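You operate a simulated robot arm through the tools that you are given. There is no shell and no other tool. Be economical: measure what you need, move in short steps, check, and stop when the job is done.

You are at the controls of a simulated robot arm. One attempt, no reset.

TASK
Fetch the green fuse and set it on top of the grey hose cuff.
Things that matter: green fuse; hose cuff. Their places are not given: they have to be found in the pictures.

It is judged by the outcome, as a careful person would: the job done as asked, and still so three seconds after it is handed in. It fails if anything else is knocked over, pushed out of place, dropped, spilled or broken.

THE ROBOT
A 7-joint arm with a two-finger parallel gripper, fixed in place. Base frame: the origin is at the foot of the arm, x ahead of it, y to its left, z up; the work surface is at about z = 850. Readings come in mm, degrees, newtons and seconds.
With the tool pointing down near the work surface it reaches from about 240 to 680 mm from the base axis. Its first joint turns from -66.0 to 66.0 degrees. Payload 2.4 kg.
The tool frame sits at the grasp point between the pads (the TCP): z along the fingers, y along the line on which they close. The tips reach 30 mm beyond it. Largest opening 94 mm; finger width 28, thickness 10; the body of the gripper, 50 by 96 mm, starts 55 mm behind the TCP.
Orientation is that of the tool frame in the base frame, as a unit quaternion [w, x, y, z]. With the fingers straight down and closing along the base's y, the tool's x points along the base's -x, its y along +y and its z along -z.

THE INTERFACE
- The arm moves only by the tool arm_command. Its argument "steps" is a list of rows, each a list of 7 numbers: the finger opening in mm, from 0 to 94, then the shift along the tool's x, y, z in mm, then the turn, a rotation vector about the tool's x, y, z in degrees. In form: [[gripper, x, y, z, wx, wy, wz], ...]. A call has 1 to 20 rows; each row is the pose to reach, as a shift and turn from the pose commanded when the call began, along the tool's axes at that moment. Each row takes 0.2 s and may step no farther than 50 mm and 8.6 degrees from the row before; otherwise, or with a gripper value out of range, the whole call is refused. A pose out of reach is approached as far as the arm can. The call stops where the force on the tool passes 40 N (or 10 N more than at its start, if that is more) or the arm is blocked; 0.2 s more then pass. Each finger travels about 153 mm/s and halts on what it meets, pressing with about 24 N; the grip force reading is that of the motor and also rises with nothing between the fingers. The clock runs only during rows and for 0.2 s after the last one: add rows that repeat a pose to give the fingers time. The reply holds the time, the measured pose of the TCP, the force on the tool along the base axes, the opening and the grip force, in the units named above and with some noise.
- Cameras (640 x 400 px; columns grow to the right, rows downward): "scene" is fixed at [46.9, 494.6, 1427.9]; the picture's right is [-0.54, -0.84, 0.00], its down [-0.59, 0.38, -0.71] and it looks along [0.60, -0.38, -0.70] (base axes); focal length 369 px, centre (320, 200). "wrist" rides on the gripper at [-37, 0, -58] in the tool frame; the picture's right is [0.00, -1.00, 0.00], its down [0.97, 0.00, -0.24] and it looks along [0.24, 0.00, 0.97] (tool axes); focal length 218 px, centre (320, 200).
- get_image(camera): a new picture of that camera. No time passes.
- locate(camera, pixels): for up to 12 pixels [column, row] of the newest picture of that camera ("zoom" is the newest enlarged one), the place [x, y, z] in the base frame of the surface seen there, good to about 2 mm. No time passes.
- zoom(camera, box): a new picture of the part [left, top, right, bottom] of that camera's present view, enlarged. No time passes.
- sign_off(): hands the job in; it is judged then, once.

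Keep the steps short. Do not move on a guess: measure, check each grasp and each placing, and mend mistakes. In all there are 60 turns and 20 pictures (those below and enlarged ones count). Leave the gripper open and the arm clear of the work at the hand-in unless told otherwise, and finish with a single line.

The tools are called as name(argument=value, ...) on one line, values as JSON. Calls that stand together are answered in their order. arm_command: Moves the arm, as the interface text tells. Its arguments: {"type":"object","properties":{"steps":{"type":"array","items":{"type":"array","items":{"type":"number"}}}},"required":["steps"]} The other tools are called the same way: get_image (camera) takes a picture; locate (camera, pixels) gives the place of the surface under pixels of a picture; zoom (camera, box) takes an enlarged picture of a part of a camera's view; sign_off () hands the job in.

At the start:

```text
time: 0.0
tcp_pos: [282.1, 158.4, 1161.8]
orientation: [0.0, 0.001, 1.0, 0.0]
contact_force: [-0.4, -0.2, -0.2]
grip_width: 93.9
finger_force: 0.1
```

scene: 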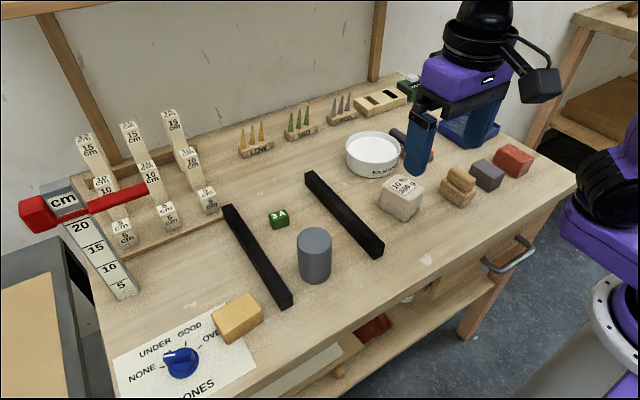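
wrist: 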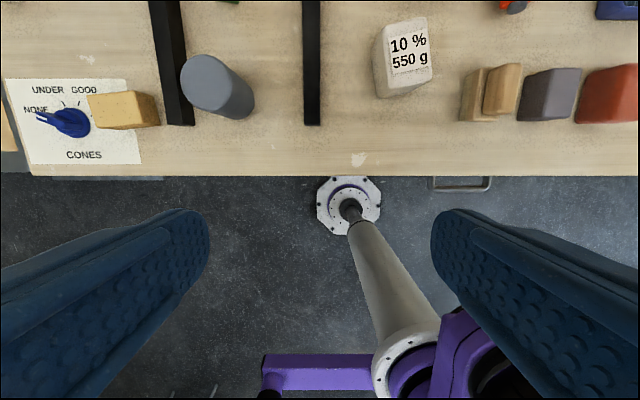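

I see a green block marked "3A" near scene (279,218) and a grey cylinder near (314,255), which is probably the cuff. I'll zoom in on that area and measure it.

zoom(camera="scene", box=[220, 160, 400, 320])

locate(camera="scene", pixels=[[279, 214], [271, 212], [284, 209], [288, 216], [273, 219], [314, 238], [300, 237], [330, 238], [315, 229], [314, 250], [283, 232], [270, 240]])

zoom(camera="scene", box=[330, 50, 550, 220])

```text
2.50 times, centred on (310, 240) of scene
```

zoom: 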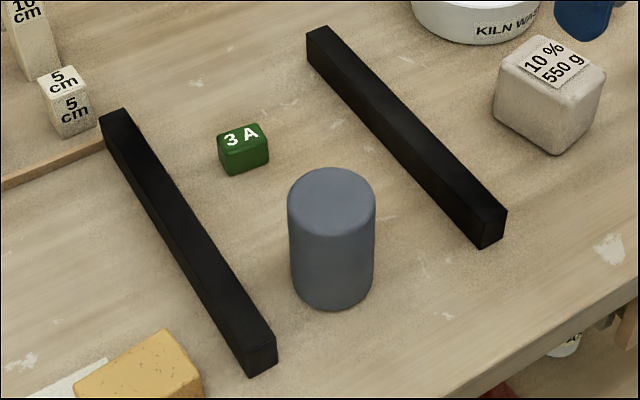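

```text
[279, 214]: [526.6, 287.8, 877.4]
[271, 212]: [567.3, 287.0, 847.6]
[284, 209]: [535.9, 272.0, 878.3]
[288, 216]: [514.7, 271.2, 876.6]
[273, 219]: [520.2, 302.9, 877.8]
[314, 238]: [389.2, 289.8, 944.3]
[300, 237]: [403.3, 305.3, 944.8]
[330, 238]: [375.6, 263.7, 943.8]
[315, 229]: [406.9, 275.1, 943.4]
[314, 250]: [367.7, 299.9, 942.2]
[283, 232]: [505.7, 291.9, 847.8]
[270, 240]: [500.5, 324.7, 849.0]
```

```text
2.35 times, centred on (440, 135) of scene
```

zoom: 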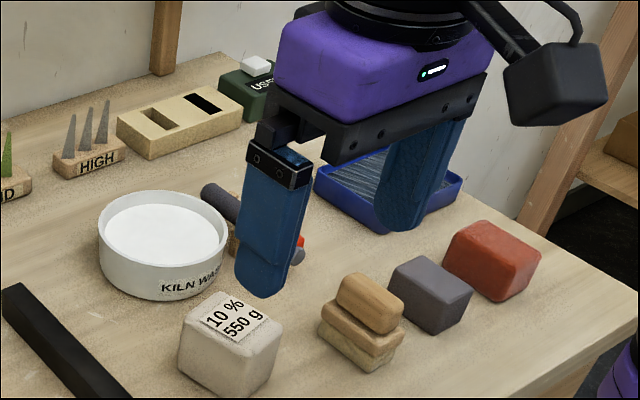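

The fuse top is at about (525, 287, 877.5). The cylinder top is at about (388, 283, 944). I'll move above the fuse at z≈1110, well clear of everything, and look down with the wrist camera.

arm_command(steps=[[94, -30, 16, 6, 0, 0, 0], [94, -60, 32, 12, 0, 0, 0], [94, -90, 48, 18, 0, 0, 0], [94, -120, 64, 25, 0, 0, 0], [94, -150, 80, 32, 0, 0, 0], [94, -180, 96, 38, 0, 0, 0], [94, -210, 112, 45, 0, 0, 0], [94, -243, 129, 52, 0, 0, 0], [94, -243, 129, 52, 0, 0, 0]])

get_image(camera="wrist")

```text
time: 2.0
tcp_pos: [526.1, 287.8, 1111.8]
orientation: [0.0, 0.0, 1.0, 0.001]
contact_force: [0.0, -0.1, -0.1]
grip_width: 94.0
finger_force: 0.1
```

```text
15 pictures are left
```

wrist: 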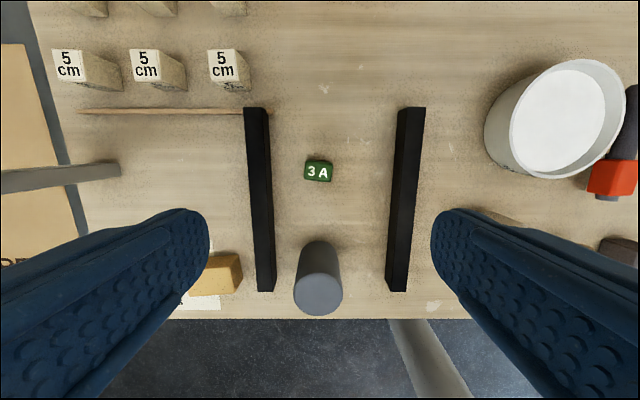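

The fuse shows near (318,170) between two black bars, and the cylinder near (318,280). I'll zoom in on both to get the fuse's edges and yaw.

zoom(camera="wrist", box=[286, 150, 350, 190])

locate(camera="wrist", pixels=[[258, 170], [268, 170], [398, 170], [412, 170], [298, 292], [340, 292], [319, 276], [319, 312], [319, 292], [319, 255], [252, 112], [258, 285]])

```text
10.00 times, centred on (318, 170) of wrist
```

zoom: 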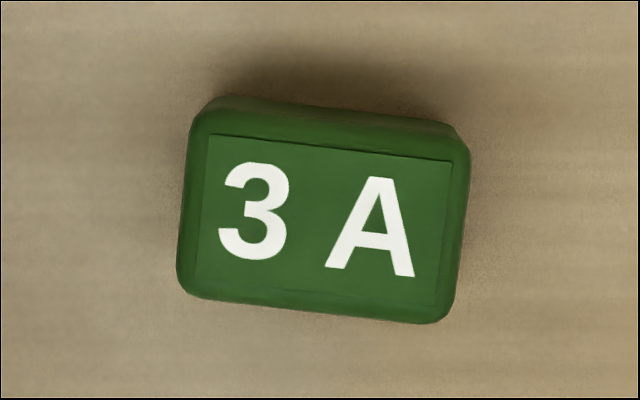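

```text
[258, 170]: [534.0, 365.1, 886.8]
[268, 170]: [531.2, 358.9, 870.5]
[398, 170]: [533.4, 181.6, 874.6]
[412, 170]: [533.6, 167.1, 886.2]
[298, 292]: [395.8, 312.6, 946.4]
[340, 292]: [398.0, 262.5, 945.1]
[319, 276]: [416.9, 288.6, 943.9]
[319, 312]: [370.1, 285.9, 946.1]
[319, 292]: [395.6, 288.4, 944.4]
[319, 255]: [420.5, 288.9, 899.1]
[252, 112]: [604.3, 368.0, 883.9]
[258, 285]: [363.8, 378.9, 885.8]
```

locate(camera="zoom", pixels=[[210, 136], [452, 162], [436, 306], [194, 281], [323, 221], [183, 210], [464, 240], [330, 125], [312, 300]])

zoom(camera="wrist", box=[270, 230, 366, 290])

```text
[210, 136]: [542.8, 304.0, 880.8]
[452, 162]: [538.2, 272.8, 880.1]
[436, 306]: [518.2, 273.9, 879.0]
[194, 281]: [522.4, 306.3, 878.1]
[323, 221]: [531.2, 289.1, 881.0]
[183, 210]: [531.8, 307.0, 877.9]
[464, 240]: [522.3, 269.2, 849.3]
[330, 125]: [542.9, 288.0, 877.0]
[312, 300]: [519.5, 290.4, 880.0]
```

```text
6.67 times, centred on (318, 260) of wrist
```

zoom: 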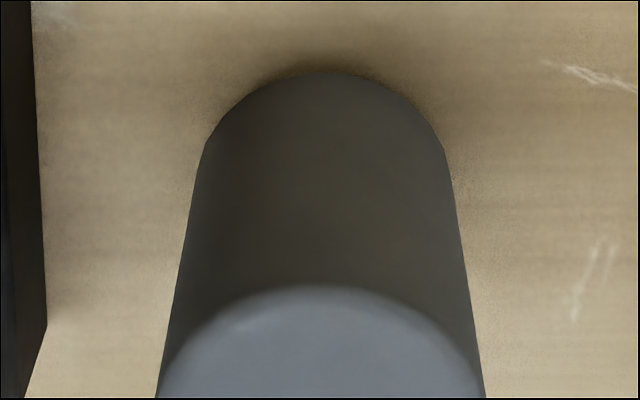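

The fuse's centre is at about (530.4, 289). It measures about 38×25 mm and is 29 mm high, with its long side about 6.5° clockwise off the y axis. The bars' inner faces, at y≈181 and 359, leave room for the fingers. I'll turn +6.5° about the tool z, lower to z≈950 and check the alignment.

arm_command(steps=[[80, -2, 0.6, 30, 0, 0, 3], [70, -4.3, 1.2, 65, 0, 0, 6.5], [70, -4.3, 1.2, 100, 0, 0, 6.5], [70, -4.3, 1.2, 135, 0, 0, 6.5], [70, -4.3, 1.2, 162, 0, 0, 6.5], [70, -4.3, 1.2, 162, 0, 0, 6.5]])

get_image(camera="wrist")

```text
time: 3.4
tcp_pos: [531.6, 289.2, 947.5]
orientation: [-0.001, 0.057, 0.998, 0.0]
contact_force: [0.0, -0.2, 0.1]
grip_width: 70.0
finger_force: 0.0
```

```text
12 pictures are left
```

wrist: 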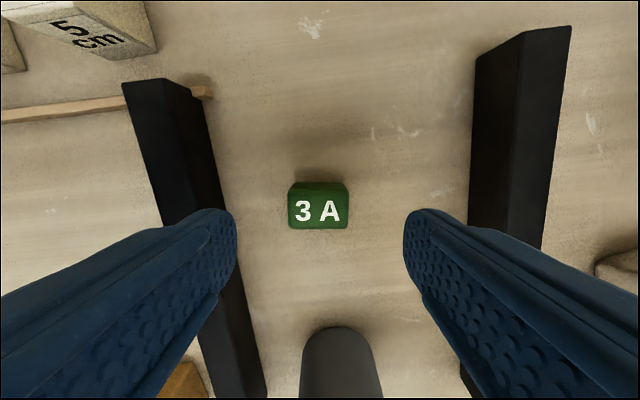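

The fuse is square to the fingers and centred near column 319. I'll check the position of its top.

locate(camera="wrist", pixels=[[319, 210], [291, 212], [346, 212], [319, 196], [319, 224], [270, 240], [340, 333]])

```text
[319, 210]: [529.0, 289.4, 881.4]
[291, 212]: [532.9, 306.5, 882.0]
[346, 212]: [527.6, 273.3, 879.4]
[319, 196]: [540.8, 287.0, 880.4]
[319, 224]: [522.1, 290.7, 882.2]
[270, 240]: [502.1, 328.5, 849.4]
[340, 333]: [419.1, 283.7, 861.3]
```

The TCP is centred over the fuse. I'll lower to z≈885, which puts the tips about 6 mm above the table, and close the fingers.

arm_command(steps=[[70, 0, 0, 30, 0, 0, 0], [70, 0, 0, 50, 0, 0, 0], [70, 0, 0, 62, 0, 0, 0], [70, 0, 0, 62, 0, 0, 0], [50, 0, 0, 62, 0, 0, 0], [40, 0, 0, 62, 0, 0, 0], [30, 0, 0, 62, 0, 0, 0], [30, 0, 0, 62, 0, 0, 0]])

```text
time: 5.2
tcp_pos: [530.0, 288.7, 885.4]
orientation: [0.0, 0.057, 0.998, 0.0]
contact_force: [-0.1, -0.2, -0.1]
grip_width: 36.8
finger_force: 24.2
```

The fingers stopped at 36.8 mm with 24 N, which matches the fuse's length. I'll lift straight up to z≈1045 and check the grip.

arm_command(steps=[[30, 0, 0, -10, 0, 0, 0], [30, 0, 0, -40, 0, 0, 0], [30, 0, 0, -80, 0, 0, 0], [30, 0, 0, -120, 0, 0, 0], [30, 0, 0, -160, 0, 0, 0], [30, 0, 0, -160, 0, 0, 0]])

get_image(camera="wrist")

get_image(camera="scene")

```text
time: 6.6
tcp_pos: [528.0, 287.3, 1044.6]
orientation: [0.0, 0.057, 0.998, 0.0]
contact_force: [0.4, 0.1, 0.2]
grip_width: 37.0
finger_force: 23.7
```

```text
11 pictures are left
```

wrist: 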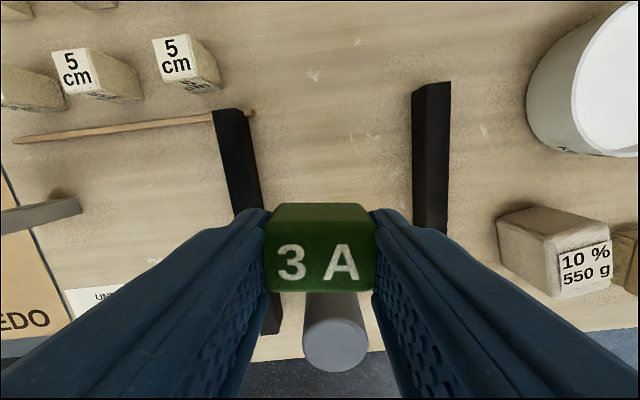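

```text
10 pictures are left
```

scene: 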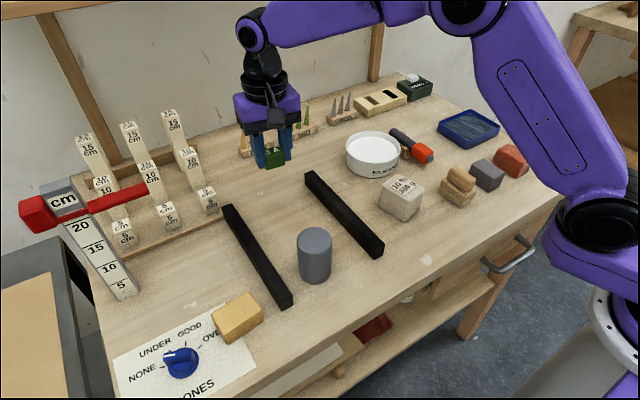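

The fuse is held level. Next I'll find the exact rim and centre of the cuff's top with an enlarged scene view.

zoom(camera="scene", box=[282, 220, 346, 260])

```text
10.00 times, centred on (314, 240) of scene
```

zoom: 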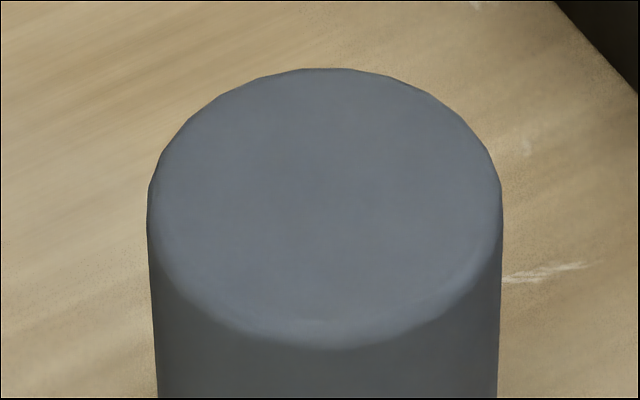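

locate(camera="zoom", pixels=[[160, 200], [492, 200], [325, 75], [325, 335], [325, 205], [200, 120], [450, 290], [450, 120], [200, 290]])

locate(camera="wrist", pixels=[[305, 335], [364, 335], [335, 369], [335, 345], [320, 325]])

```text
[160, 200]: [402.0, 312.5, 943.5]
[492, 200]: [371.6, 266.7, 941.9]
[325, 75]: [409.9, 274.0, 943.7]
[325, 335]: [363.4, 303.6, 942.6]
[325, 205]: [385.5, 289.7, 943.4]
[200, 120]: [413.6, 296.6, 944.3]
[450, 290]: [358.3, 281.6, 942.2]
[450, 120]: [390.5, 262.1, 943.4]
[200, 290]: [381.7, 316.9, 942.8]
```

```text
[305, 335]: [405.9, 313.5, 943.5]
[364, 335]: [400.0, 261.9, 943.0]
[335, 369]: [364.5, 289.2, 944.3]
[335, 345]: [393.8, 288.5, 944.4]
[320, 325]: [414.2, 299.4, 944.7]
```

The cuff's top centre is at about (386.5, 289.3, 943.5), with a diameter of about 58 mm. The fuse's bottom is about 36 mm below the TCP. I'll move across at the present height, where the fuse clears the cuff by about 64 mm.

arm_command(steps=[[30, 25, -2.5, 0, 0, 0, 0], [30, 50, -5, 0, 0, 0, 0], [30, 75, -7.5, 0, 0, 0, 0], [30, 100, -10, 0, 0, 0, 0], [30, 125, -12.4, 0, 0, 0, 0], [30, 140.8, -14, 0, 0, 0, 0], [30, 140.8, -14, 0, 0, 0, 0], [30, 140.8, -14, 0, 0, 0, 0]])

```text
time: 8.4
tcp_pos: [387.5, 289.0, 1047.1]
orientation: [0.0, 0.056, 0.998, 0.0]
contact_force: [0.4, 0.6, -0.5]
grip_width: 36.8
finger_force: 23.7
```

The TCP is at (387.5, 289.0), over the cuff's centre. I'll lower to about 5 mm above contact, z≈985, and look.

arm_command(steps=[[30, 0.5, 0, 20, 0, 0, 0], [30, 1, 0, 40, 0, 0, 0], [30, 1, 0, 55, 0, 0, 0], [30, 1, 0, 61, 0, 0, 0], [30, 1, 0, 61, 0, 0, 0]])

zoom(camera="scene", box=[250, 180, 378, 260])

```text
time: 9.6
tcp_pos: [388.1, 289.6, 984.5]
orientation: [0.0, 0.057, 0.998, 0.001]
contact_force: [-0.4, -0.2, -0.9]
grip_width: 37.1
finger_force: 23.6
```

```text
5.00 times, centred on (314, 220) of scene
```

zoom: 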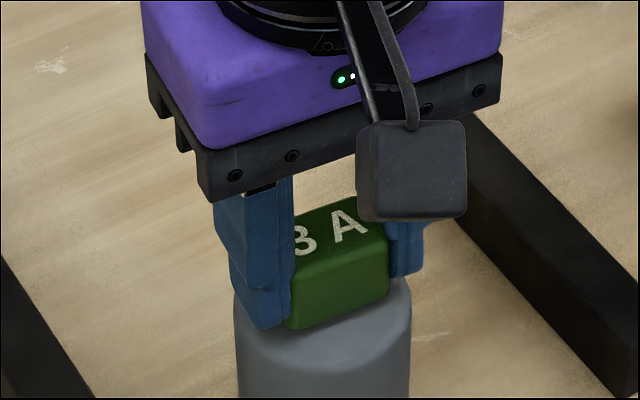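

The fuse sits centred just above the cuff. I'll lower in 1 mm steps and watch for contact.

arm_command(steps=[[30, 0.5, 0, 1, 0, 0, 0], [30, 0.5, 0, 2, 0, 0, 0], [30, 0.5, 0, 3, 0, 0, 0], [30, 0.5, 0, 3, 0, 0, 0]])

```text
time: 10.6
tcp_pos: [387.1, 291.2, 982.0]
orientation: [-0.001, 0.057, 0.998, -0.001]
contact_force: [0.1, 0.0, -0.7]
grip_width: 36.7
finger_force: 23.7
```

No contact yet at z≈982. I'll go on in half-millimetre steps.

arm_command(steps=[[30, 0, 0, 0.5, 0, 0, 0], [30, 0, 0, 1, 0, 0, 0], [30, 0, 0, 1.5, 0, 0, 0], [30, 0, 0, 1.5, 0, 0, 0]])

```text
time: 11.6
tcp_pos: [386.9, 291.2, 981.9]
orientation: [0.0, 0.057, 0.998, 0.001]
contact_force: [0.4, -0.2, -1.2]
grip_width: 36.9
finger_force: 24.4
```

The force is still about -1 N, which is just the fuse's weight. I'll take another small step down.

arm_command(steps=[[30, 0, 0, 0.5, 0, 0, 0], [30, 0, 0, 1, 0, 0, 0], [30, 0, 0, 1, 0, 0, 0]])

zoom(camera="scene", box=[282, 215, 346, 255])

```text
time: 12.4
tcp_pos: [386.8, 292.3, 980.2]
orientation: [0.0, 0.057, 0.998, 0.0]
contact_force: [-1.4, -1.2, 3.7]
grip_width: 36.7
finger_force: 23.5
```

```text
10.00 times, centred on (314, 235) of scene
```

zoom: 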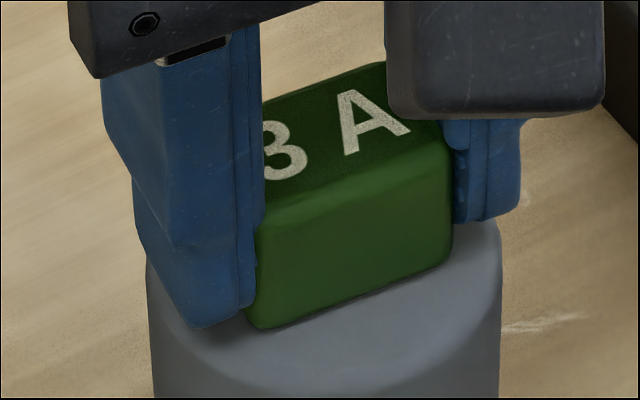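

Contact: +3.7 N, and the fuse sits flat on the cuff's top, well inside the rim. I'll open the fingers gradually, keeping still.

arm_command(steps=[[38, 0, 0, 0, 0, 0, 0], [42, 0, 0, 0, 0, 0, 0], [50, 0, 0, 0, 0, 0, 0], [60, 0, 0, 0, 0, 0, 0], [60, 0, 0, 0, 0, 0, 0]])

get_image(camera="wrist")

```text
time: 13.6
tcp_pos: [386.6, 290.4, 980.5]
orientation: [0.0, 0.056, 0.998, 0.0]
contact_force: [0.1, -0.5, 0.7]
grip_width: 60.1
finger_force: 0.0
```

```text
6 pictures are left
```

wrist: 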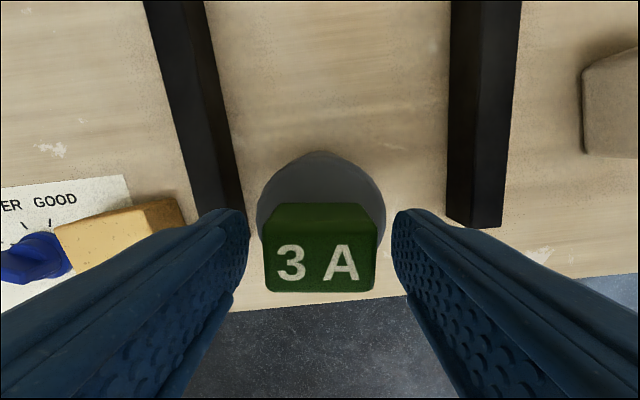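

The fuse is released, and both fingers are clear with a gap on each side. I'll rise straight up to z≈1160.

arm_command(steps=[[60, 0, 0, -10, 0, 0, 0], [60, 0, 0, -30, 0, 0, 0], [60, 0, 0, -60, 0, 0, 0], [75, 0, 0, -100, 0, 0, 0], [90, 0, 0, -140, 0, 0, 0], [90, 0, 0, -180, 0, 0, 0], [90, 0, 0, -180, 0, 0, 0]])

get_image(camera="scene")

zoom(camera="scene", box=[250, 200, 378, 280])

```text
time: 15.2
tcp_pos: [387.9, 292.7, 1160.3]
orientation: [0.0, 0.057, 0.998, 0.0]
contact_force: [1.0, -0.3, 0.1]
grip_width: 89.9
finger_force: 0.1
```

```text
5 pictures are left
```

scene: 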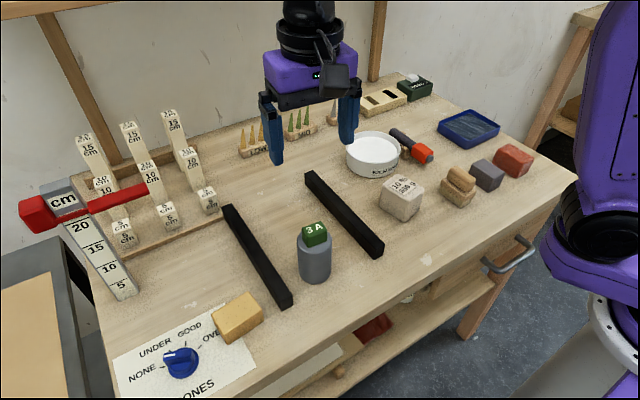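

```text
5.00 times, centred on (314, 240) of scene
```

zoom: 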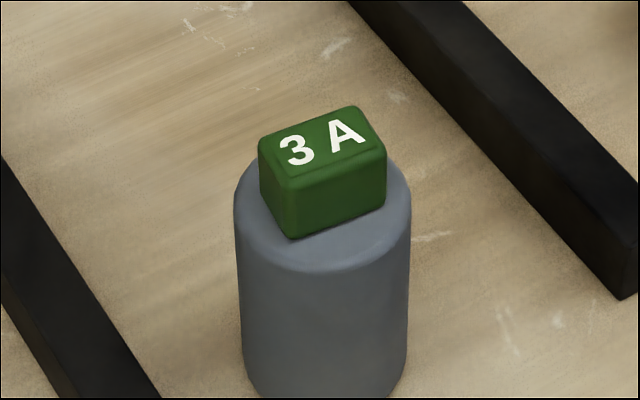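

The fuse stands flat and central on the cuff. Nothing else has moved, and the gripper is open and well clear, so I'm handing in.

sign_off()

```text
The job is handed in.
```

The green fuse is on top of the grey hose cuff, resting flat and centred, with nothing else disturbed and the arm clear.
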